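You operate a simulated robot arm through the tools that you are given. There is no shell and no other tool. Be economical: measure what you need, move in short steps, check, and stop when the job is done.

Carry out the task below with a simulated two-armed robot. There is one attempt and no reset: what you move stays moved.

Task
Pick up the small labelled carton from the top of the packing bench with one hand, pass it to the other hand and put it on the top of the parts bench. Set down upright: small labelled carton.

It is judged by the outcome, as a careful person would: the job done as asked, and still so three seconds after it is handed in. It fails if anything else is knocked over, pushed out of place, dropped, spilled or broken.

Robot
Two 7-joint arms with two-finger parallel grippers on one trunk, on a base that drives. Base frame: it is fixed to the floor where the robot stands at the start and does not move with it; the origin is under the middle of the robot, x ahead of it, y to its left, z up; the surface under the hand at the start is at about z = 760. Readings come in mm, rad, newtons and seconds.
The left shoulder is at the start at [70, 163, 1170], the right one opposite. With the tool pointing down near the work surface each hand reaches from about 360 to 880 mm from the robot's upright axis, wherever it stands, measured 20 degrees to its own side. Places, roughly: top of the parts bench [600, 2400, 900]. Payload 3.43 kg a hand.
The tool frame of a hand sits at the grasp point between the pads (the TCP): z along the fingers, y along the line on which they close. The tips reach 34 mm beyond it. Largest opening 128 mm; finger width 24, thickness 12; the body of the gripper, 48 by 130 mm, starts 96 mm behind the TCP.
Orientation is that of the tool frame in the base frame, as [roll, pitch, yaw] about the fixed x, y, z axes, in that order (R = Rz(yaw) Ry(pitch) Rx(roll)). With the fingers straight down and closing along the base's y, the tool's x points along the base's -x, its y along +y and its z along -z.

Tools
- The arms move only by the tool servo_tool. It takes "left_steps", "right_steps" or both (then of equal length, played together; a hand with none holds still); each is a list of rows, each an object (a shift or turn left out is 0, a gripper value left out holds the last) with "gripper": the gripper command, from -1 (shut) to 1 (fully open), values between in proportion; "linear": the shift along the base's x, y, z in mm, a list of three; "rotation": the turn, a rotation vector about the base's x, y, z in rad, a list of three. In form: [{"gripper": gripper, "linear": [dx, dy, dz], "rotation": [rx, ry, rz]}, ...]. A call has 1 to 12 rows; each row shifts and turns the commanded pose from where the row before left it. Rows are played at 5 a second. More than 50 mm and 0.15 rad between two rows, or a gripper value outside its range, and nothing of the call is played. A pose out of reach is approached as far as the arm can. The call stops where the force on the tool passes 40 N (or 10 N more than at its start, if that is more) or the arm is blocked; 0.2 s more then pass. The fingers move at their own pace (about 153 mm/s each) and stop on an object; they squeeze with about 21 N. The grip force told is the motor's: it shows also when the fingers shut on nothing. Time passes only in rows, and 0.2 s behind the last, so rows that do not move let the fingers close. It gives the time, the measured TCP pose, the force on the tool (base axes), the opening and the grip force at its end, in the units of the frame above (readings bear some noise), with the torque about the TCP (base axes, N m) and any sound that the robot's microphone picked up.
- Cameras (640 x 400 px; columns grow to the right, rows downward): "scene" is now at [132.5, -19.3, 1403.5]; the picture's right is [-0.25, -0.97, 0.00], its down [-0.55, 0.14, -0.82] and it looks along [0.80, -0.21, -0.57] (base axes); focal length 277 px, centre (320, 200). "left" rides on the left gripper at [76, 11, -160] in its tool frame; the picture's right is [-0.15, 0.99, 0.00], its down [-0.88, -0.13, -0.46] and it looks along [-0.45, -0.07, 0.89] (tool axes); focal length 234 px, centre (320, 200). "right" rides on the right gripper at [76, -11, -160] in its tool frame; the picture's right is [0.15, 0.99, 0.00], its down [-0.88, 0.13, -0.46] and it looks along [-0.45, 0.07, 0.89] (tool axes); focal length 234 px, centre (320, 200). There is no depth. A picture from a camera that has moved, and an enlarged one, comes with that camera's place and axes in the base frame and with its lens. The place of the scene camera against the robot may be out by one fixed shift of up to 12 mm in any direction.
- snapshot(camera): a new picture of that camera. The clock stands still meanwhile.
- raise_lower(by): slides the trunk up (or, below 0, down) by that many mm; the arms and the scene camera ride with it, the base frame stays. It gives what a move gives, with no picture.
- drive_base(legs): drives the robot by 1 to 6 legs, each [ahead, left, turn to the left] in mm, mm and rad, along the robot's own axes; the way and the turn of a leg run together, so that a leg with both is an arc; at most 1500 mm and 3.142 rad a leg. The arms and the cameras ride along, it lands a little off, and it stops where it bumps. It gives what a move gives.
- pan_tilt(pan, tilt): turns the head with the scene camera to pan (to the left, within 1.501 rad either way) and tilt (down, from -0.506 to 1.204), counted from straight ahead of the robot. It gives what a move gives.
- enlarge(camera, box): a new picture of the part [left, top, right, bottom] of that camera's present view, enlarged. The clock stands still meanwhile.
- job_done(): hands the job in; it is judged then, once.

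Work in short steps. Places have to be worked out from the pictures, the camera data and where the tool is seen: move nearer, look again, correct. Check each grasp and each placing, and mend what went wrong. You have 120 turns and 88 pictures in all, those below and enlarged ones among them. Open the grippers and draw the arms clear of the work before you hand the job in, unless the task says otherwise; then end with one line.

The tools are called as name(argument=value, ...) on one line, values as JSON. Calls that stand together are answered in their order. servo_tool: Moves the arms, as the interface text tells. Its arguments: {"type":"object","properties":{"left_steps":{"type":"array","items":{"type":"object","properties":{"gripper":{"type":"number"},"linear":{"type":"array","items":{"type":"number"}},"rotation":{"type":"array","items":{"type":"number"}}}}},"right_steps":{"type":"array","items":{"type":"object","properties":{"gripper":{"type":"number"},"linear":{"type":"array","items":{"type":"number"}},"rotation":{"type":"array","items":{"type":"number"}}}}}},"required":[]} The other tools are called the same way: raise_lower (by) slides the trunk up or down; drive_base (legs) drives the base; pan_tilt (pan, tilt) turns the head that bears the scene camera; snapshot (camera) takes a picture; enlarge (camera, box) takes an enlarged picture of a part of a camera's view; job_done () hands the job in.

At the start:

```text
time: 0.0
left_tool_pos: [659.1, 208.3, 1077.1]
left_orientation: [3.14, 0.0, -3.14]
left_contact_force: [0.4, 0.2, 1.0]
left_moment: [-0.02, -0.01, 0.01]
left_grip_width: 127.9
left_grasp_force: 0.2
right_tool_pos: [567.6, -343.0, 1052.7]
right_orientation: [-3.141, 0.001, 3.142]
right_contact_force: [0.2, 0.0, -0.8]
right_moment: [-0.03, -0.03, 0.0]
right_grip_width: 128.0
right_grasp_force: 0.1
trunk travel left (down, up): [-650.0, 290.0]
robot x, y, heading: [-2.0, -2.8, 0.003]
head pan, tilt: [-0.257, 0.6]
```

scene: 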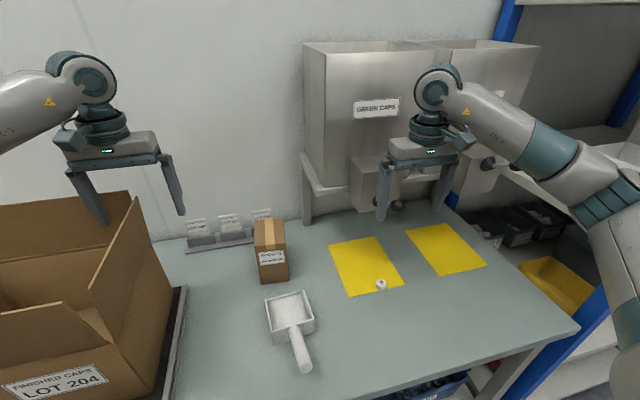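
right: 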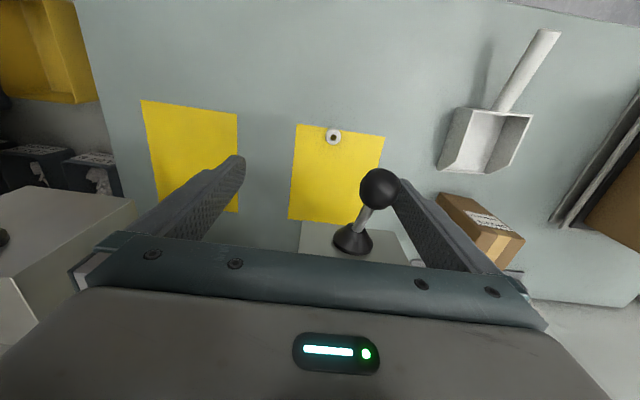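
left: 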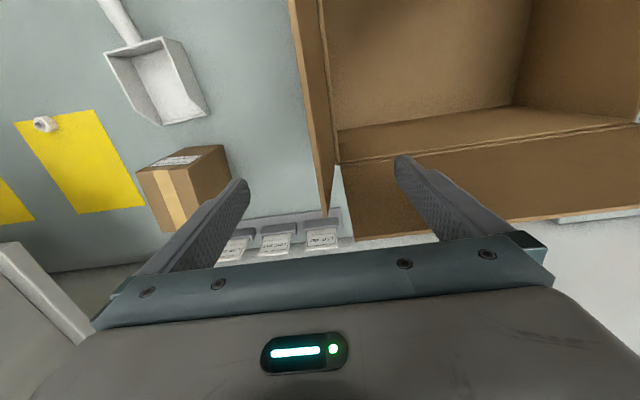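

The carton stands by the packing bench's middle at roughly x 670–750, y −25. I enlarge the view to measure it.

enlarge(camera="scene", box=[180, 190, 340, 290])

enlarge(camera="left", box=[80, 120, 280, 245])

```text
4.00 times, centred on (260, 240) of scene
camera zoom: at [132.5, -19.3, 1403.5], right [-0.25, -0.97, 0.0], down [-0.55, 0.14, -0.82], along [0.8, -0.21, -0.57], focal length 1109 px, centre (560, 40)
```

zoom: 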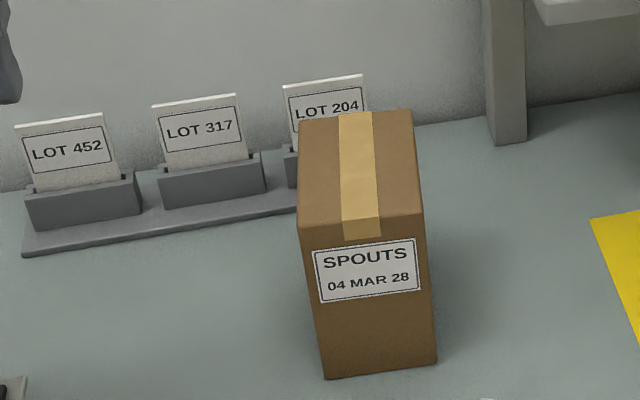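

```text
3.20 times, centred on (180, 182) of left
camera zoom: at [582.9, 220.9, 1236.6], right [0.15, 0.99, 0.0], down [0.88, -0.13, 0.46], along [0.45, -0.07, -0.89], focal length 749 px, centre (768, 256)
```

zoom: 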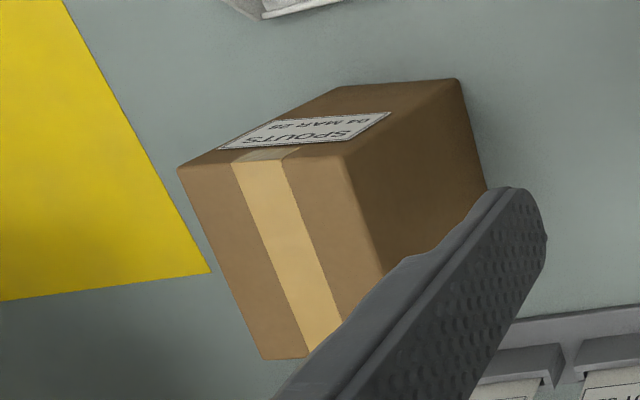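

Carton: about 112 (x) × 78 (y) × 145 tall, centre about (722, −34), top at z≈905, yaw about −0.1. Before I pick it up I look toward the parts bench on the left.

pan_tilt(pan=1.25, tilt=0.3)

snapshot(camera="scene")

```text
time: 1.6
left_tool_pos: [657.9, 208.2, 1077.4]
left_orientation: [-3.142, 0.0, 3.141]
left_contact_force: [-0.3, -0.5, 0.7]
left_moment: [0.02, 0.01, -0.03]
left_grip_width: 128.1
left_grasp_force: 0.1
right_tool_pos: [566.2, -341.5, 1052.8]
right_orientation: [3.141, 0.0, -3.141]
right_contact_force: [0.3, -0.2, -0.2]
right_moment: [-0.01, -0.01, -0.03]
right_grip_width: 128.1
right_grasp_force: 0.0
trunk travel left (down, up): [-650.0, 290.0]
robot x, y, heading: [3.7, 0.6, 0.002]
head pan, tilt: [1.25, 0.3]
```

```text
82 pictures are left
camera scene: at [76.5, 91.7, 1431.0], right [0.95, -0.32, 0.0], down [-0.09, -0.28, -0.96], along [0.3, 0.91, -0.3], focal length 277 px, centre (320, 200)
```

scene: 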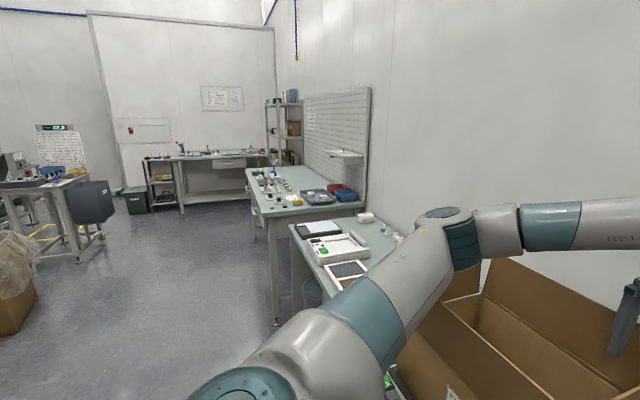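

The parts bench with the pegboard is along the same wall to the left, and the floor there is clear. Now I bring the right hand over the carton, well above it, with the gripper open.

servo_tool(right_steps=[{"gripper": 1, "linear": [0, 44, 0]}, {"linear": [0, 44, 0]}, {"linear": [0, 44, 0]}, {"linear": [0, 44, 0]}, {"linear": [0, 44, 0]}, {"linear": [0, 44, 0]}, {"linear": [0, 44, 0]}, {"linear": [39, 0, 0], "rotation": [0, 0, -0.02]}, {"linear": [39, 0, 0], "rotation": [0, 0, -0.02]}, {"linear": [39, 0, 0], "rotation": [0, 0, -0.02]}, {"linear": [39, 0, 0], "rotation": [0, 0, -0.02]}])

pan_tilt(pan=-0.1, tilt=0.6)

snapshot(camera="scene")

snapshot(camera="right")

```text
time: 2.3
left_tool_pos: [659.3, 206.7, 1077.4]
left_orientation: [3.139, 0.0, 3.138]
left_contact_force: [0.0, 0.2, -0.6]
left_moment: [0.04, 0.01, -0.03]
left_grip_width: 127.8
left_grasp_force: 0.1
right_tool_pos: [569.7, -250.3, 1052.7]
right_orientation: [-3.124, -0.004, 3.132]
right_contact_force: [-0.6, -0.1, 0.7]
right_moment: [0.04, -0.01, -0.01]
right_grip_width: 127.9
right_grasp_force: 0.1
trunk travel left (down, up): [-650.0, 290.0]
robot x, y, heading: [1.9, -1.5, -0.003]
head pan, tilt: [1.25, 0.3]
stopped in row 3 (right hand): the force on the tool passed its limit at 66 N (the readings are from after the stop); the commanded pose is now the measured one
```

```text
time: 3.8
left_tool_pos: [658.9, 209.0, 1077.4]
left_orientation: [3.141, 0.0, 3.141]
left_contact_force: [0.0, -0.5, -0.4]
left_moment: [0.01, 0.0, -0.02]
left_grip_width: 128.2
left_grasp_force: 0.1
right_tool_pos: [569.5, -251.1, 1052.3]
right_orientation: [-3.125, -0.001, 3.132]
right_contact_force: [0.1, -3.8, -0.5]
right_moment: [0.03, -0.01, 0.07]
right_grip_width: 127.8
right_grasp_force: 0.0
trunk travel left (down, up): [-650.0, 290.0]
robot x, y, heading: [1.4, -0.5, -0.001]
head pan, tilt: [-0.099, 0.6]
```

```text
81 pictures are left
camera scene: at [134.9, -6.4, 1403.5], right [-0.1, -1.0, 0.0], down [-0.56, 0.06, -0.83], along [0.82, -0.08, -0.57], focal length 277 px, centre (320, 200)
```

scene: 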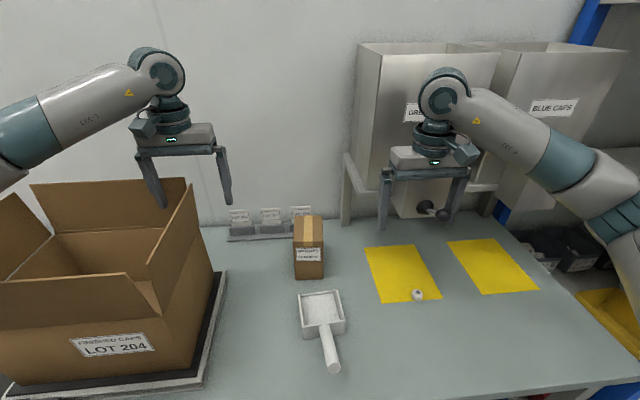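

```text
80 pictures are left
camera right: at [494.6, -259.4, 1213.3], right [-0.14, 0.99, -0.02], down [0.88, 0.13, 0.45], along [0.45, 0.05, -0.89], focal length 234 px, centre (320, 200)
```

right: 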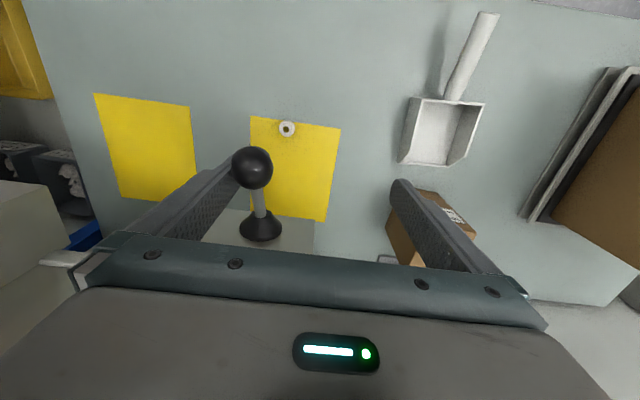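

The right finger caught the knob of the dispenser lever, which stands between the fingers. I back off it sideways a little and then draw straight back toward the robot.

servo_tool(right_steps=[{"linear": [0, -20, 0]}, {"linear": [-40, 0, 0], "rotation": [-0.016, 0, 0]}, {"linear": [-45, 0, 0]}, {"linear": [-45, 0, 0]}])

snapshot(camera="right")

snapshot(camera="scene")

```text
time: 4.8
left_tool_pos: [656.9, 210.1, 1079.2]
left_orientation: [-3.14, 0.0, -3.141]
left_contact_force: [-0.2, -0.1, 0.0]
left_moment: [-0.01, 0.03, -0.02]
left_grip_width: 128.3
left_grasp_force: 0.2
right_tool_pos: [439.1, -270.9, 1054.2]
right_orientation: [-3.109, 0.001, 3.133]
right_contact_force: [-0.7, 0.6, 0.7]
right_moment: [-0.01, -0.02, 0.0]
right_grip_width: 127.7
right_grasp_force: 0.1
trunk travel left (down, up): [-650.0, 290.0]
robot x, y, heading: [-3.4, 0.4, 0.005]
head pan, tilt: [-0.099, 0.6]
```

```text
79 pictures are left
camera right: at [363.9, -277.1, 1215.3], right [-0.14, 0.99, -0.03], down [0.88, 0.14, 0.45], along [0.45, 0.03, -0.89], focal length 234 px, centre (320, 200)
```

right: 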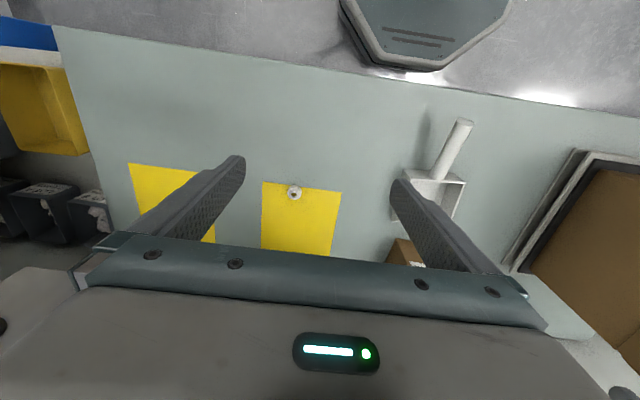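

```text
78 pictures are left
camera scene: at [133.7, -6.1, 1403.7], right [-0.1, -0.99, 0.0], down [-0.56, 0.06, -0.83], along [0.82, -0.08, -0.56], focal length 277 px, centre (320, 200)
```

scene: 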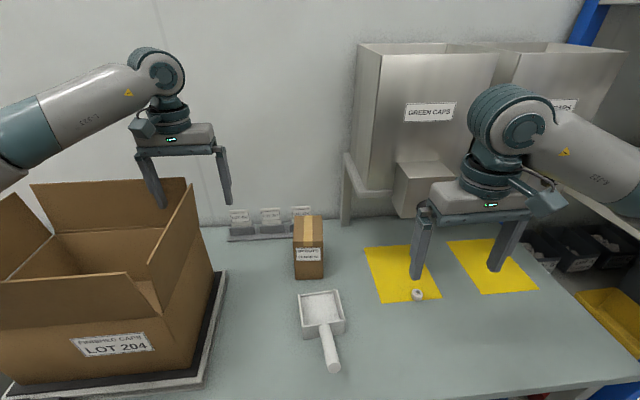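

No cap fell and the lever is free again; its knob is near (553, −299, 1062). I go round it at x≈440, then forward over the carton, levelling the hand as it moves.

servo_tool(right_steps=[{"linear": [0, 40, 0], "rotation": [0.032, 0, 0]}, {"linear": [0, 40, 0]}, {"linear": [0, 40, 0]}, {"linear": [0, 40, 0]}, {"linear": [0, 40, 0]}, {"linear": [0, 37, 0]}, {"linear": [45, 0, 0], "rotation": [0, 0, -0.024]}, {"linear": [45, 0, 0], "rotation": [0, 0, -0.024]}, {"linear": [45, 0, 0], "rotation": [0, 0, -0.024]}, {"linear": [45, 0, 0]}, {"linear": [45, 0, 0]}])

snapshot(camera="right")

snapshot(camera="scene")

```text
time: 7.2
left_tool_pos: [658.8, 209.0, 1076.0]
left_orientation: [-3.14, -0.003, 3.141]
left_contact_force: [-0.3, 0.5, -0.1]
left_moment: [0.02, -0.01, 0.02]
left_grip_width: 127.8
left_grasp_force: 0.1
right_tool_pos: [665.7, -33.3, 1049.8]
right_orientation: [-3.141, -0.002, 3.06]
right_contact_force: [-0.1, -0.7, -0.2]
right_moment: [0.0, 0.0, 0.01]
right_grip_width: 128.2
right_grasp_force: 0.1
trunk travel left (down, up): [-650.0, 290.0]
robot x, y, heading: [-1.5, 3.7, -0.006]
head pan, tilt: [-0.099, 0.6]
```

```text
77 pictures are left
camera right: at [591.4, -39.7, 1209.6], right [-0.07, 1.0, 0.0], down [0.89, 0.06, 0.45], along [0.45, 0.03, -0.89], focal length 234 px, centre (320, 200)
```

right: 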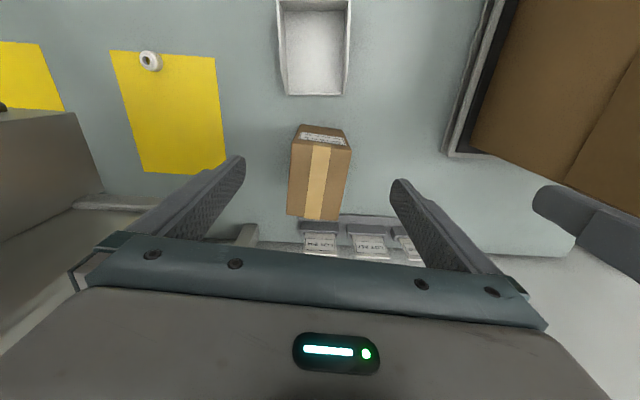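

```text
76 pictures are left
camera scene: at [136.0, -4.6, 1403.4], right [-0.1, -0.99, 0.0], down [-0.56, 0.06, -0.82], along [0.82, -0.08, -0.57], focal length 277 px, centre (320, 200)
```

scene: 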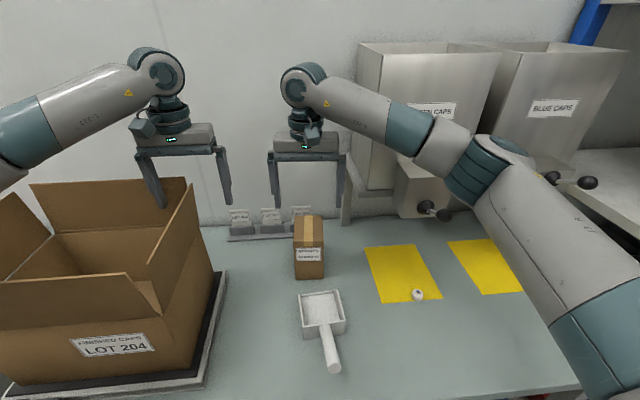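

Both views agree: carton centre about (721, −35), yaw about −0.07. I move over it and descend to just below its top edge.

servo_tool(right_steps=[{"linear": [28, -1, 0], "rotation": [0, 0, 0.01]}, {"linear": [27, -1, 0]}, {"linear": [0, 0, -40]}, {"linear": [0, 0, -40]}, {"linear": [0, 0, -30]}])

snapshot(camera="right")

enlarge(camera="scene", box=[220, 160, 380, 290])

```text
time: 8.4
left_tool_pos: [659.4, 209.1, 1077.0]
left_orientation: [3.141, 0.001, 3.141]
left_contact_force: [0.2, 0.1, 0.1]
left_moment: [0.05, 0.0, -0.04]
left_grip_width: 128.2
left_grasp_force: 0.0
right_tool_pos: [722.8, -36.8, 940.7]
right_orientation: [-3.141, -0.002, 3.071]
right_contact_force: [-0.4, 0.6, 0.5]
right_moment: [0.0, 0.02, -0.01]
right_grip_width: 128.3
right_grasp_force: 0.1
trunk travel left (down, up): [-650.0, 290.0]
robot x, y, heading: [-0.2, 3.2, 0.002]
head pan, tilt: [-0.099, 0.6]
```

```text
75 pictures are left
camera right: at [646.5, -43.3, 1100.6], right [-0.08, 1.0, 0.0], down [0.89, 0.07, 0.45], along [0.45, 0.03, -0.89], focal length 234 px, centre (320, 200)
```

right: 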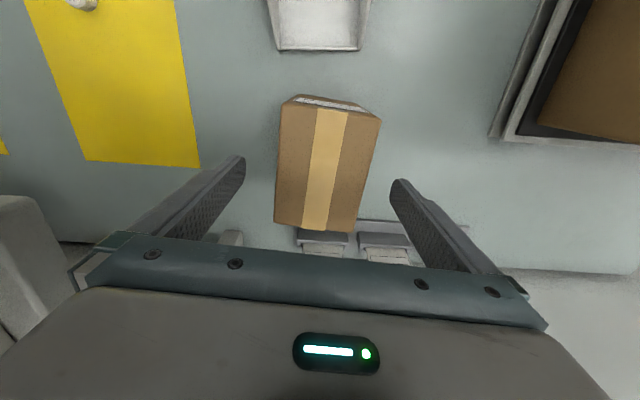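

```text
3.08 times, centred on (300, 225) of scene
camera zoom: at [135.4, -5.7, 1403.5], right [-0.1, -0.99, 0.0], down [-0.56, 0.06, -0.82], along [0.82, -0.08, -0.57], focal length 853 px, centre (382, 123)
```

zoom: 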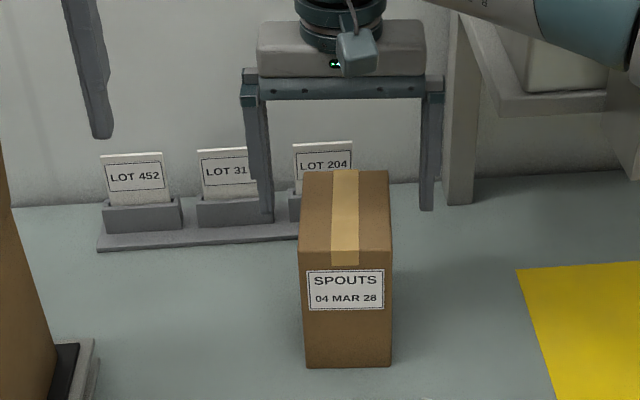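

The fingers straddle the carton and its centre comes out at (722, −36), right under the hand. I go down the last 43 mm and close.

servo_tool(right_steps=[{"linear": [0, 0, -22]}, {"linear": [0, 0, -21]}, {"gripper": -1}, {}, {}, {}])

enlarge(camera="scene", box=[220, 160, 380, 290])

```text
time: 9.8
left_tool_pos: [658.3, 209.4, 1077.8]
left_orientation: [-3.142, 0.0, 3.14]
left_contact_force: [-0.5, -1.0, -0.8]
left_moment: [0.0, 0.02, 0.0]
left_grip_width: 128.3
left_grasp_force: 0.0
right_tool_pos: [720.0, -35.6, 897.7]
right_orientation: [-3.139, -0.002, 3.071]
right_contact_force: [0.0, 0.5, 0.9]
right_moment: [-0.03, 0.0, -0.02]
right_grip_width: 80.0
right_grasp_force: 21.3
trunk travel left (down, up): [-650.0, 290.0]
robot x, y, heading: [1.9, 1.3, 0.002]
head pan, tilt: [-0.099, 0.6]
```

```text
3.08 times, centred on (300, 225) of scene
camera zoom: at [135.3, -5.6, 1403.5], right [-0.1, -0.99, 0.0], down [-0.56, 0.06, -0.82], along [0.82, -0.08, -0.57], focal length 853 px, centre (382, 123)
```

zoom: 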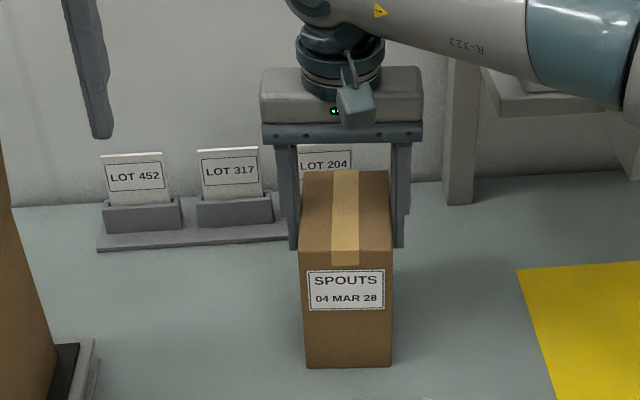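

Gripped, with a width of 80 mm and the carton centred. I lift it straight up.

servo_tool(right_steps=[{"linear": [0, 0, 15]}, {"linear": [0, 0, 35]}, {"linear": [0, 0, 40]}, {"linear": [0, 0, 40]}, {"linear": [0, 0, 40]}, {"linear": [0, 0, 40]}])

snapshot(camera="scene")

```text
time: 11.2
left_tool_pos: [658.0, 210.4, 1077.8]
left_orientation: [-3.141, -0.001, -3.14]
left_contact_force: [0.9, -0.5, -0.3]
left_moment: [-0.02, -0.03, -0.05]
left_grip_width: 128.0
left_grasp_force: 0.0
right_tool_pos: [718.2, -35.4, 1108.9]
right_orientation: [-3.141, -0.003, 3.072]
right_contact_force: [-0.4, 0.2, 0.1]
right_moment: [-0.02, 0.02, 0.02]
right_grip_width: 0.2
right_grasp_force: 21.0
trunk travel left (down, up): [-650.0, 290.0]
robot x, y, heading: [-3.6, 4.6, 0.0]
head pan, tilt: [-0.099, 0.6]
```

```text
72 pictures are left
camera scene: at [134.1, -4.9, 1403.5], right [-0.1, -0.99, 0.0], down [-0.56, 0.06, -0.83], along [0.82, -0.08, -0.56], focal length 277 px, centre (320, 200)
```

scene: 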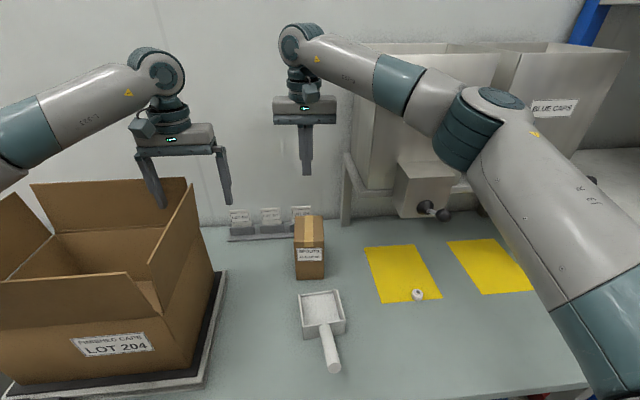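

The carton slipped out of the fingers during the lift. It is still standing, so I look closely before trying again.

enlarge(camera="scene", box=[220, 190, 380, 290])

snapshot(camera="right")

```text
4.00 times, centred on (300, 240) of scene
camera zoom: at [134.1, -4.9, 1403.5], right [-0.1, -0.99, 0.0], down [-0.56, 0.06, -0.83], along [0.82, -0.08, -0.56], focal length 1109 px, centre (400, 40)
```

zoom: 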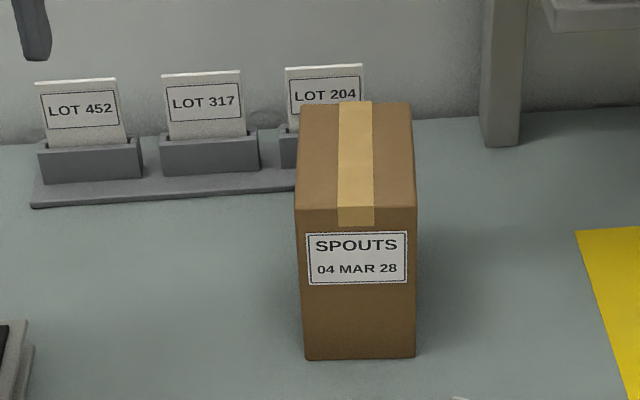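

```text
70 pictures are left
camera right: at [643.3, -42.0, 1268.3], right [-0.08, 1.0, 0.0], down [0.89, 0.07, 0.45], along [0.45, 0.03, -0.89], focal length 234 px, centre (320, 200)
```

right: 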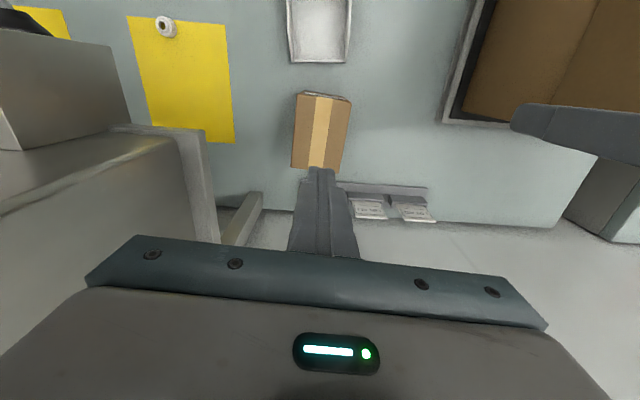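

The carton is in the same place and undisturbed. I reopen up here, go down again and grip deeper (TCP 40 mm below the top), then lift very gently to read the load.

servo_tool(right_steps=[{"gripper": 1}, {"linear": [2, 0, -40]}, {"linear": [1, 0, -40]}, {"linear": [0, 0, -40]}, {"linear": [0, 0, -40]}, {"linear": [0, 0, -40]}, {"linear": [0, 0, -42]}, {"gripper": -1}, {}, {}, {}])

servo_tool(right_steps=[{"linear": [0, 0, 2]}, {"linear": [0, 0, 3]}, {"linear": [0, 0, 5]}, {}])

enlarge(camera="scene", box=[220, 190, 380, 290])

```text
time: 13.6
left_tool_pos: [659.1, 208.5, 1077.6]
left_orientation: [-3.141, -0.001, -3.141]
left_contact_force: [1.0, -0.1, 0.7]
left_moment: [-0.01, 0.02, 0.03]
left_grip_width: 128.0
left_grasp_force: 0.0
right_tool_pos: [720.1, -36.2, 867.8]
right_orientation: [-3.138, -0.003, 3.07]
right_contact_force: [0.8, 0.6, 1.0]
right_moment: [0.0, -0.01, 0.01]
right_grip_width: 79.8
right_grasp_force: 20.8
trunk travel left (down, up): [-650.0, 290.0]
robot x, y, heading: [-2.3, 0.0, -0.001]
head pan, tilt: [-0.099, 0.6]
```

```text
time: 14.6
left_tool_pos: [658.9, 210.3, 1076.3]
left_orientation: [3.141, 0.001, -3.141]
left_contact_force: [-0.5, -0.1, 0.1]
left_moment: [0.02, 0.0, -0.06]
left_grip_width: 128.2
left_grasp_force: 0.1
right_tool_pos: [720.8, -34.5, 879.1]
right_orientation: [-3.14, -0.003, 3.069]
right_contact_force: [-0.3, -0.3, -1.8]
right_moment: [0.0, 0.0, -0.03]
right_grip_width: 79.6
right_grasp_force: 20.9
trunk travel left (down, up): [-650.0, 290.0]
robot x, y, heading: [1.7, -2.6, -0.001]
head pan, tilt: [-0.099, 0.6]
```

```text
4.00 times, centred on (300, 240) of scene
camera zoom: at [135.3, -5.6, 1403.5], right [-0.1, -0.99, 0.0], down [-0.56, 0.06, -0.82], along [0.82, -0.08, -0.57], focal length 1109 px, centre (400, 40)
```

zoom: 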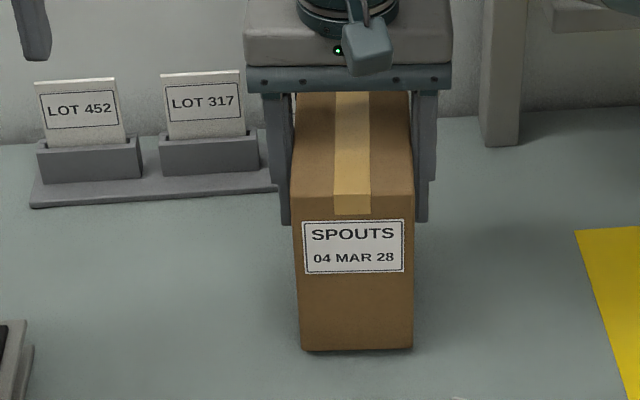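

It is lifting now and is light (about 0.2 kg). I go on up slowly and check for slip.

servo_tool(right_steps=[{"linear": [0, 0, 8]}, {"linear": [0, 0, 10]}, {"linear": [0, 0, 12]}, {"linear": [0, 0, 12]}, {"linear": [0, 0, 12]}, {"linear": [0, 0, 12]}, {"linear": [0, 0, 12]}, {"linear": [0, 0, 12]}])

snapshot(camera="scene")

```text
time: 16.4
left_tool_pos: [657.4, 210.3, 1076.7]
left_orientation: [3.14, -0.001, 3.141]
left_contact_force: [-0.1, -0.5, -0.7]
left_moment: [0.02, -0.02, 0.0]
left_grip_width: 127.9
left_grasp_force: 0.1
right_tool_pos: [722.6, -34.4, 969.8]
right_orientation: [-3.142, -0.001, 3.071]
right_contact_force: [0.3, 0.6, -1.8]
right_moment: [-0.02, 0.0, 0.0]
right_grip_width: 79.9
right_grasp_force: 20.6
trunk travel left (down, up): [-650.0, 290.0]
robot x, y, heading: [-3.2, -1.3, 0.002]
head pan, tilt: [-0.099, 0.6]
```

```text
68 pictures are left
camera scene: at [135.0, -5.6, 1403.5], right [-0.1, -0.99, 0.0], down [-0.56, 0.06, -0.82], along [0.82, -0.08, -0.57], focal length 277 px, centre (320, 200)
```

scene: 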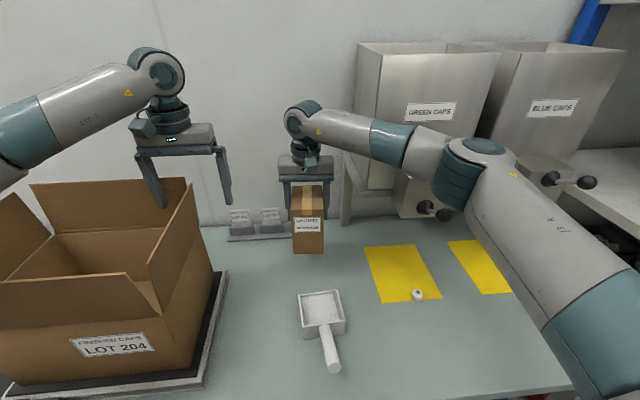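

Held firm. I raise the trunk slowly to clear the bench things and box flaps, then back away from the bench for the hand-over.

raise_lower(by=150)

snapshot(camera="scene")

```text
time: 18.2
left_tool_pos: [658.1, 209.9, 1227.1]
left_orientation: [-3.141, 0.0, 3.141]
left_contact_force: [0.1, 0.5, -0.5]
left_moment: [0.02, -0.04, 0.01]
left_grip_width: 128.0
left_grasp_force: 0.0
right_tool_pos: [724.0, -34.9, 1118.5]
right_orientation: [-3.14, -0.004, 3.07]
right_contact_force: [-0.4, 0.9, -1.5]
right_moment: [0.02, -0.02, -0.02]
right_grip_width: 79.9
right_grasp_force: 21.1
trunk travel left (down, up): [-800.0, 140.0]
robot x, y, heading: [-1.1, 1.4, -0.004]
head pan, tilt: [-0.099, 0.6]
```

```text
67 pictures are left
camera scene: at [135.5, -5.6, 1553.4], right [-0.1, -0.99, 0.0], down [-0.56, 0.06, -0.82], along [0.82, -0.08, -0.57], focal length 277 px, centre (320, 200)
```

scene: 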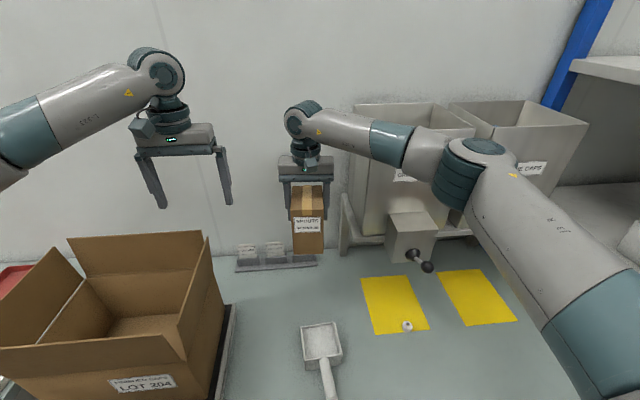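

Held without slip. I back the base 500 mm.

drive_base(legs=[[-250, 0, 0], [-250, 0, 0]])

snapshot(camera="scene")

```text
time: 21.4
left_tool_pos: [171.9, 206.6, 1226.3]
left_orientation: [-3.141, -0.002, 3.134]
left_contact_force: [0.0, -0.1, 0.2]
left_moment: [0.0, 0.04, 0.01]
left_grip_width: 128.2
left_grasp_force: 0.1
right_tool_pos: [233.2, -39.0, 1119.0]
right_orientation: [-3.141, -0.002, 3.064]
right_contact_force: [0.2, 0.1, -1.9]
right_moment: [0.03, 0.01, -0.01]
right_grip_width: 79.6
right_grasp_force: 20.3
trunk travel left (down, up): [-800.0, 140.0]
robot x, y, heading: [-489.1, 2.1, -0.012]
head pan, tilt: [-0.099, 0.6]
```

```text
66 pictures are left
camera scene: at [-353.9, -4.4, 1553.3], right [-0.11, -0.99, 0.0], down [-0.56, 0.06, -0.82], along [0.82, -0.09, -0.57], focal length 277 px, centre (320, 200)
```

scene: 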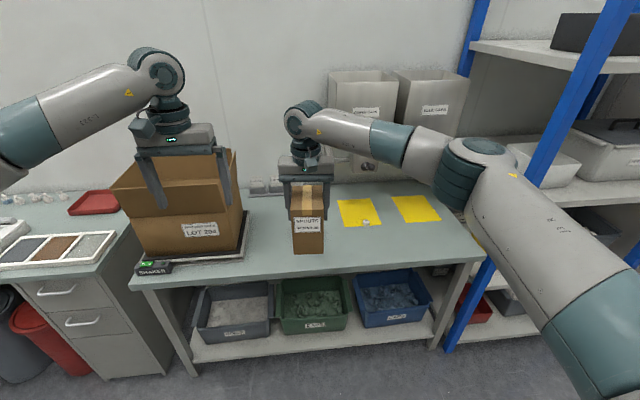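

The carton is held and the area here is clear. Plan: the left hand, pitched about 50° forward, grips low on the carton below the right fingers. First I pitch and pull back the left hand while the right centres and squares the carton.

servo_tool(left_steps=[{"linear": [-14, 0, -6], "rotation": [0, -0.145, 0]}, {"linear": [-14, 0, -6], "rotation": [0, -0.145, 0]}, {"linear": [-14, 0, -6], "rotation": [0, -0.145, 0]}, {"linear": [-14, 0, -6], "rotation": [0, -0.145, 0]}, {"linear": [-14, 0, -6], "rotation": [0, -0.145, 0]}, {"linear": [-14, 0, -6], "rotation": [0, -0.145, 0]}], right_steps=[{"linear": [0, 6, 0], "rotation": [0, 0, 0.012]}, {"linear": [0, 6, 0], "rotation": [0, 0, 0.012]}, {"linear": [0, 7, 0], "rotation": [0, 0, 0.012]}, {"linear": [0, 7, 0], "rotation": [0, 0, 0.012]}, {"linear": [0, 7, 0], "rotation": [0, 0, 0.012]}, {"linear": [0, 6, 0], "rotation": [0, 0, 0.01]}])

snapshot(camera="scene")

```text
time: 22.8
left_tool_pos: [86.5, 205.7, 1192.2]
left_orientation: [3.138, 0.874, 3.132]
left_contact_force: [-0.6, -0.1, -0.1]
left_moment: [-0.04, 0.0, -0.05]
left_grip_width: 127.9
left_grasp_force: 0.0
right_tool_pos: [232.4, 2.0, 1119.0]
right_orientation: [-3.14, -0.001, 3.134]
right_contact_force: [0.0, 0.5, -1.1]
right_moment: [-0.01, 0.02, -0.01]
right_grip_width: 80.0
right_grasp_force: 20.7
trunk travel left (down, up): [-800.0, 140.0]
robot x, y, heading: [-489.4, 3.2, -0.011]
head pan, tilt: [-0.099, 0.6]
```

```text
65 pictures are left
camera scene: at [-355.8, -3.7, 1553.6], right [-0.11, -0.99, 0.0], down [-0.56, 0.06, -0.83], along [0.82, -0.09, -0.56], focal length 277 px, centre (320, 200)
```

scene: 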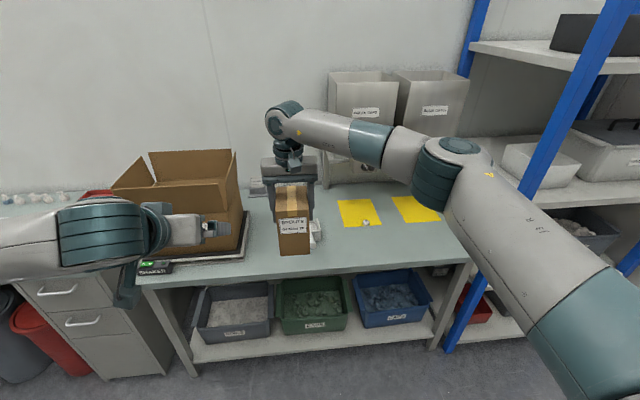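

Now the left hand sweeps across to the pre-grasp in front of the carton at about (100, 2, 1152).

servo_tool(left_steps=[{"gripper": 1, "linear": [0, -41, -8]}, {"linear": [0, -41, -8]}, {"linear": [0, -41, -8]}, {"linear": [0, -41, -8]}, {"linear": [0, -40, -8]}])

snapshot(camera="left")

snapshot(camera="scene")

snapshot(camera="right")

```text
time: 24.0
left_tool_pos: [85.2, 1.1, 1150.6]
left_orientation: [3.131, 0.867, 3.129]
left_contact_force: [0.7, -0.2, -0.4]
left_moment: [0.03, 0.05, 0.0]
left_grip_width: 128.0
left_grasp_force: 0.1
right_tool_pos: [232.7, -1.4, 1118.8]
right_orientation: [-3.141, -0.002, 3.133]
right_contact_force: [-0.1, 0.2, -1.9]
right_moment: [0.02, 0.02, 0.04]
right_grip_width: 79.7
right_grasp_force: 20.9
trunk travel left (down, up): [-800.0, 140.0]
robot x, y, heading: [-488.9, -0.1, -0.007]
head pan, tilt: [-0.099, 0.6]
```

```text
64 pictures are left
camera left: at [-85.2, 13.9, 1195.6], right [0.1, 0.99, 0.12], down [0.22, -0.14, 0.97], along [0.97, -0.07, -0.23], focal length 234 px, centre (320, 200)
```

left: 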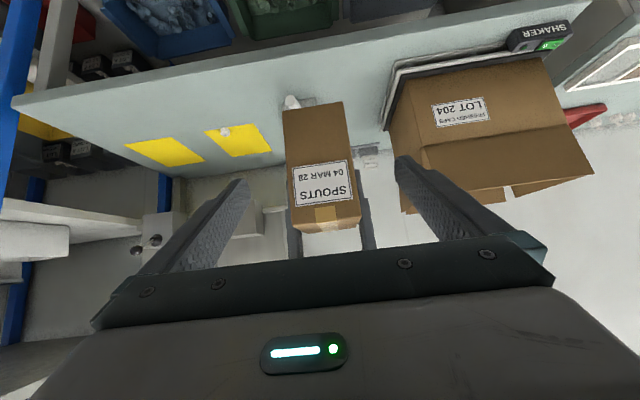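

```text
63 pictures are left
camera scene: at [-355.1, -7.0, 1553.4], right [-0.11, -0.99, 0.0], down [-0.56, 0.06, -0.82], along [0.82, -0.09, -0.57], focal length 277 px, centre (320, 200)
```

scene: 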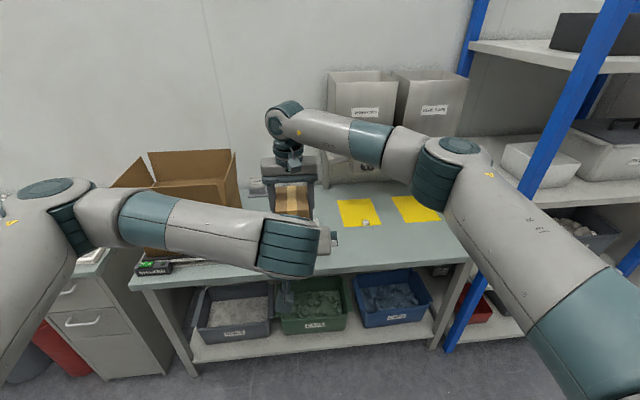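

```text
62 pictures are left
camera right: at [157.9, -13.0, 1278.6], right [-0.14, 0.99, 0.0], down [0.88, 0.12, 0.45], along [0.45, 0.06, -0.89], focal length 234 px, centre (320, 200)
```

right: 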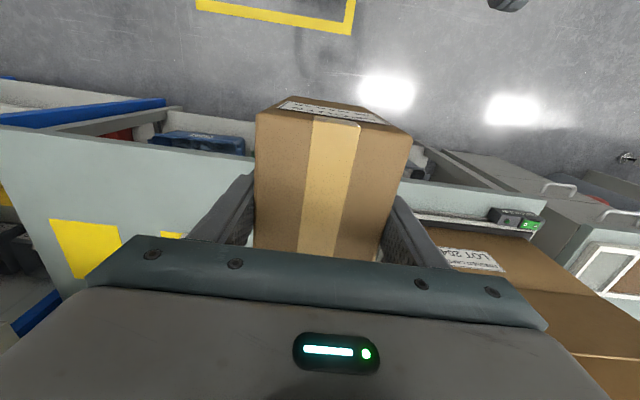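

The left view puts the carton bottom at z≈1012, centre y≈+2, face x≈175, as expected. I go in along the tool axis toward the grasp point (225, 1, 1050), stopping short to check.

servo_tool(left_steps=[{"linear": [17, 1, 3]}, {"linear": [30, 0, -25]}, {"linear": [30, 0, -25]}, {"linear": [24, 0, -20]}])

snapshot(camera="left")

snapshot(camera="right")

```text
time: 25.0
left_tool_pos: [188.8, 1.0, 1083.5]
left_orientation: [3.133, 0.869, 3.128]
left_contact_force: [0.3, -0.6, 0.6]
left_moment: [-0.02, -0.02, 0.03]
left_grip_width: 128.2
left_grasp_force: 0.1
right_tool_pos: [231.0, 0.6, 1117.3]
right_orientation: [-3.14, -0.003, 3.134]
right_contact_force: [-0.5, -0.2, -2.2]
right_moment: [-0.02, 0.0, 0.01]
right_grip_width: 79.7
right_grasp_force: 21.1
trunk travel left (down, up): [-800.0, 140.0]
robot x, y, heading: [-489.5, 3.2, -0.007]
head pan, tilt: [-0.099, 0.6]
```

```text
61 pictures are left
camera left: at [17.8, 13.8, 1128.0], right [0.1, 0.99, 0.12], down [0.22, -0.14, 0.97], along [0.97, -0.07, -0.23], focal length 234 px, centre (320, 200)
```

left: 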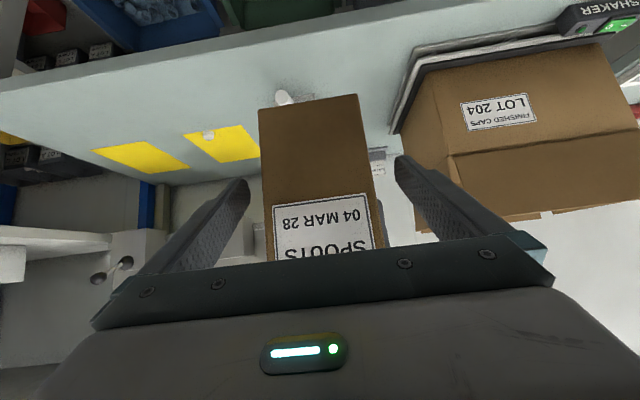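

```text
60 pictures are left
camera right: at [158.3, -11.1, 1278.4], right [-0.14, 0.99, 0.0], down [0.88, 0.12, 0.45], along [0.45, 0.06, -0.89], focal length 234 px, centre (320, 200)
```

right: 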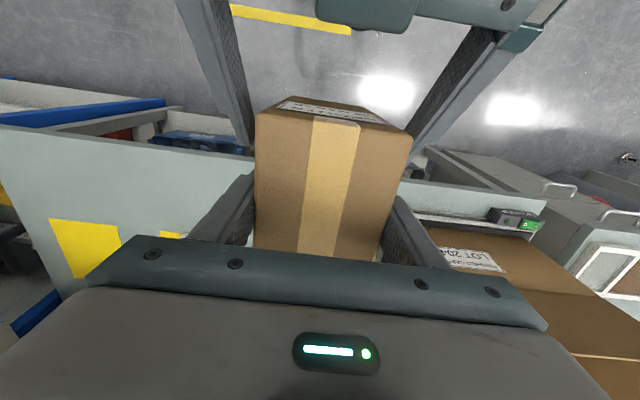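

The left fingers straddle the carton cleanly, clear of the right fingers. I advance the last 36 mm and close the left gripper.

servo_tool(left_steps=[{"linear": [18, 0, -17]}, {"linear": [18, 0, -17]}, {"gripper": -1}, {}, {}, {}])

snapshot(camera="right")

snapshot(camera="left")

```text
time: 26.4
left_tool_pos: [222.9, 2.2, 1050.7]
left_orientation: [3.135, 0.871, 3.129]
left_contact_force: [-17.5, -12.1, 5.5]
left_moment: [-0.01, -1.2, 0.05]
left_grip_width: 80.0
left_grasp_force: 21.4
right_tool_pos: [232.0, 1.0, 1119.3]
right_orientation: [3.14, 0.0, 3.133]
right_contact_force: [18.3, 11.5, -6.5]
right_moment: [0.8, -0.05, -0.16]
right_grip_width: 80.0
right_grasp_force: 21.1
trunk travel left (down, up): [-800.0, 140.0]
robot x, y, heading: [-489.0, 6.9, -0.007]
head pan, tilt: [-0.099, 0.6]
```

```text
59 pictures are left
camera right: at [157.4, -10.3, 1279.0], right [-0.14, 0.99, 0.0], down [0.88, 0.12, 0.46], along [0.45, 0.06, -0.89], focal length 234 px, centre (320, 200)
```

right: 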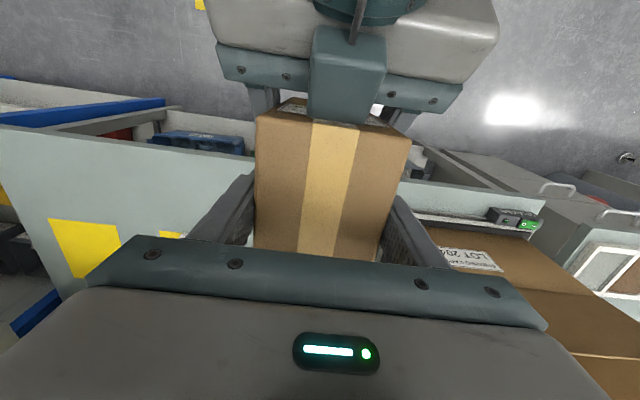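

```text
58 pictures are left
camera left: at [52.7, 14.6, 1095.5], right [0.1, 0.99, 0.12], down [0.22, -0.14, 0.97], along [0.97, -0.07, -0.23], focal length 234 px, centre (320, 200)
```

left: 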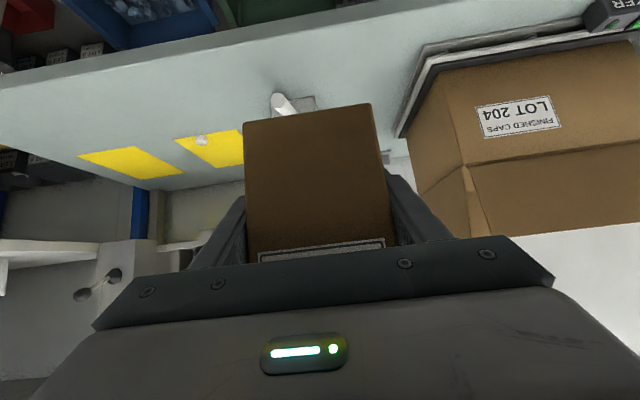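

Forces of about 18 N appeared: a block on the upper side of the left hand seems to press against the carton's front top edge. I open the left, back off, flatten the hand by about 10° and go in again slightly shallower.

servo_tool(left_steps=[{"gripper": 1}, {"linear": [-23, 0, 17]}, {"rotation": [0, -0.1, 0]}, {"rotation": [0, -0.08, 0]}])

snapshot(camera="right")

snapshot(camera="left")

```text
time: 27.4
left_tool_pos: [200.5, 4.1, 1067.4]
left_orientation: [3.13, 1.05, 3.128]
left_contact_force: [0.1, -0.2, 0.2]
left_moment: [-0.04, 0.02, 0.01]
left_grip_width: 128.1
left_grasp_force: 0.0
right_tool_pos: [231.5, 0.6, 1117.9]
right_orientation: [-3.14, -0.003, 3.133]
right_contact_force: [-0.1, -0.4, -0.9]
right_moment: [0.01, 0.0, 0.01]
right_grip_width: 79.7
right_grasp_force: 21.1
trunk travel left (down, up): [-800.0, 140.0]
robot x, y, heading: [-490.3, 2.0, -0.007]
head pan, tilt: [-0.099, 0.6]
```

```text
57 pictures are left
camera right: at [158.2, -10.9, 1278.4], right [-0.14, 0.99, 0.0], down [0.88, 0.12, 0.45], along [0.45, 0.06, -0.89], focal length 234 px, centre (320, 200)
```

right: 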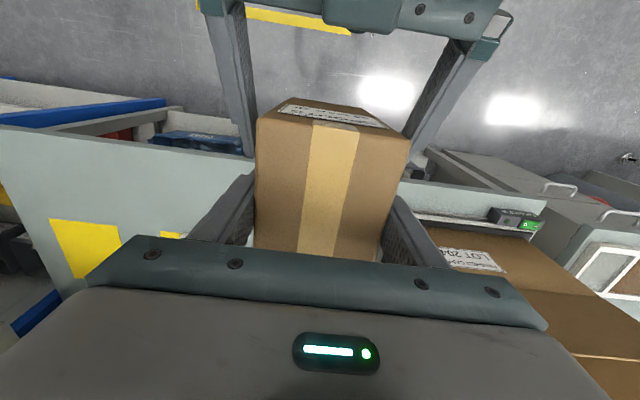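

```text
56 pictures are left
camera left: at [25.1, 15.8, 1079.8], right [0.08, 0.99, 0.13], down [0.04, -0.14, 0.99], along [1.0, -0.07, -0.05], focal length 234 px, centre (320, 200)
```

left: 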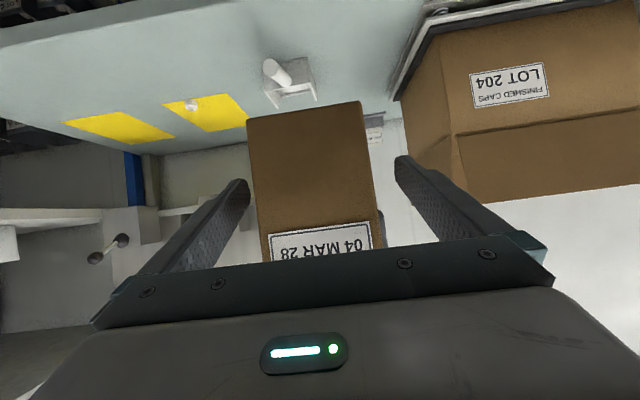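

Forces are back to zero and the carton is still square in the right hand. I advance again at the flatter angle and close.

servo_tool(left_steps=[{"linear": [10, -1, -9]}, {"linear": [10, -1, -8]}, {}])

snapshot(camera="right")

```text
time: 28.2
left_tool_pos: [220.0, 3.0, 1049.0]
left_orientation: [3.128, 1.048, 3.125]
left_contact_force: [-0.7, -0.2, 0.3]
left_moment: [-0.01, 0.02, 0.02]
left_grip_width: 128.1
left_grasp_force: 0.1
right_tool_pos: [231.5, 1.1, 1119.3]
right_orientation: [-3.14, -0.001, 3.133]
right_contact_force: [0.0, -0.2, -1.3]
right_moment: [-0.02, -0.02, 0.02]
right_grip_width: 79.8
right_grasp_force: 20.9
trunk travel left (down, up): [-800.0, 140.0]
robot x, y, heading: [-490.7, -0.0, -0.009]
head pan, tilt: [-0.099, 0.6]
```

```text
55 pictures are left
camera right: at [157.3, -10.8, 1279.0], right [-0.14, 0.99, 0.0], down [0.88, 0.12, 0.45], along [0.45, 0.06, -0.89], focal length 234 px, centre (320, 200)
```

right: 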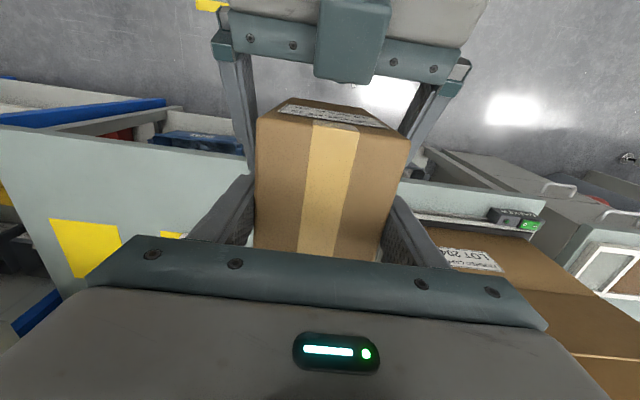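

No contact now; the block stands clear of the carton. I close the left gripper.

servo_tool(left_steps=[{"gripper": -1}, {}, {}, {}])

```text
time: 29.2
left_tool_pos: [219.2, 1.4, 1048.4]
left_orientation: [3.13, 1.049, 3.126]
left_contact_force: [2.8, -5.9, -1.9]
left_moment: [-0.51, 0.04, -0.71]
left_grip_width: 80.0
left_grasp_force: 21.0
right_tool_pos: [231.0, 2.0, 1118.6]
right_orientation: [-3.14, -0.002, 3.133]
right_contact_force: [-2.5, 6.1, 1.5]
right_moment: [0.92, 0.21, 0.63]
right_grip_width: 79.8
right_grasp_force: 21.2
trunk travel left (down, up): [-800.0, 140.0]
robot x, y, heading: [-487.9, 1.2, -0.009]
head pan, tilt: [-0.099, 0.6]
```

The left is gripping at 80 mm with only slight strain between the hands. I open the right hand and check that the left holds.

servo_tool(right_steps=[{"gripper": -0.3}, {"gripper": 1}, {}])

snapshot(camera="right")

```text
time: 30.0
left_tool_pos: [222.4, 3.2, 1049.0]
left_orientation: [3.129, 1.049, 3.124]
left_contact_force: [-0.1, 0.6, -0.4]
left_moment: [-0.01, 0.01, 0.0]
left_grip_width: 79.9
left_grasp_force: 20.8
right_tool_pos: [232.2, 1.1, 1118.0]
right_orientation: [-3.14, -0.003, 3.13]
right_contact_force: [-0.2, -0.6, -0.4]
right_moment: [-0.03, -0.01, -0.01]
right_grip_width: 127.8
right_grasp_force: 0.1
trunk travel left (down, up): [-800.0, 140.0]
robot x, y, heading: [-491.1, 5.6, -0.009]
head pan, tilt: [-0.099, 0.6]
```

```text
54 pictures are left
camera right: at [157.8, -11.1, 1278.7], right [-0.14, 0.99, 0.0], down [0.88, 0.12, 0.45], along [0.45, 0.06, -0.89], focal length 234 px, centre (320, 200)
```

right: 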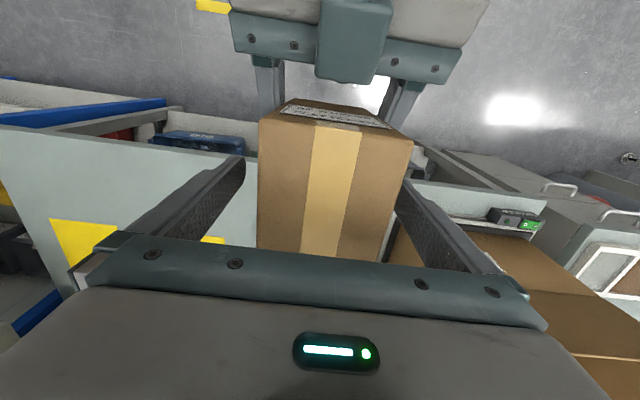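

The carton stayed steady in the left hand. I raise the right hand straight up and off, then look.

servo_tool(right_steps=[{"linear": [0, 0, 20]}, {"linear": [0, 0, 35]}, {"linear": [0, 0, 40]}, {"linear": [0, 0, 40]}])

snapshot(camera="left")

snapshot(camera="right")

```text
time: 31.0
left_tool_pos: [219.6, 3.7, 1050.8]
left_orientation: [3.13, 1.051, 3.126]
left_contact_force: [-0.3, -0.1, 0.6]
left_moment: [0.01, 0.03, -0.02]
left_grip_width: 80.0
left_grasp_force: 21.2
right_tool_pos: [229.7, 1.3, 1252.9]
right_orientation: [-3.139, -0.001, 3.133]
right_contact_force: [-0.2, -0.6, -0.5]
right_moment: [0.0, -0.02, -0.03]
right_grip_width: 128.1
right_grasp_force: 0.0
trunk travel left (down, up): [-800.0, 140.0]
robot x, y, heading: [-493.1, 4.6, -0.009]
head pan, tilt: [-0.099, 0.6]
```

```text
53 pictures are left
camera left: at [44.7, 14.9, 1062.4], right [0.08, 0.99, 0.13], down [0.04, -0.14, 0.99], along [1.0, -0.07, -0.05], focal length 234 px, centre (320, 200)
```

left: 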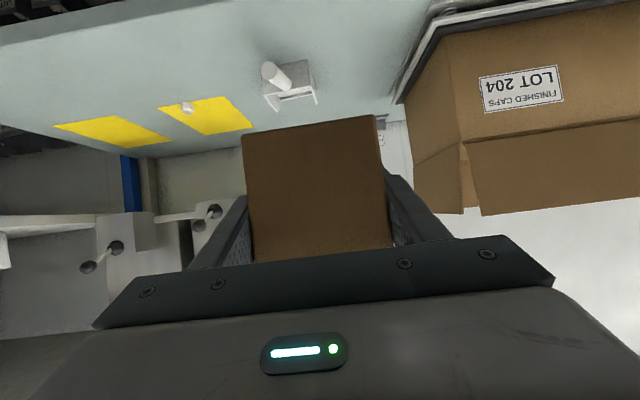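

```text
52 pictures are left
camera right: at [155.4, -10.2, 1413.0], right [-0.14, 0.99, 0.0], down [0.88, 0.12, 0.45], along [0.45, 0.06, -0.89], focal length 234 px, centre (320, 200)
```

right: 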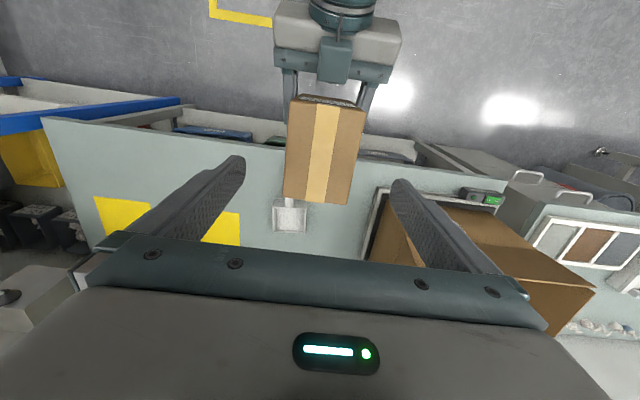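

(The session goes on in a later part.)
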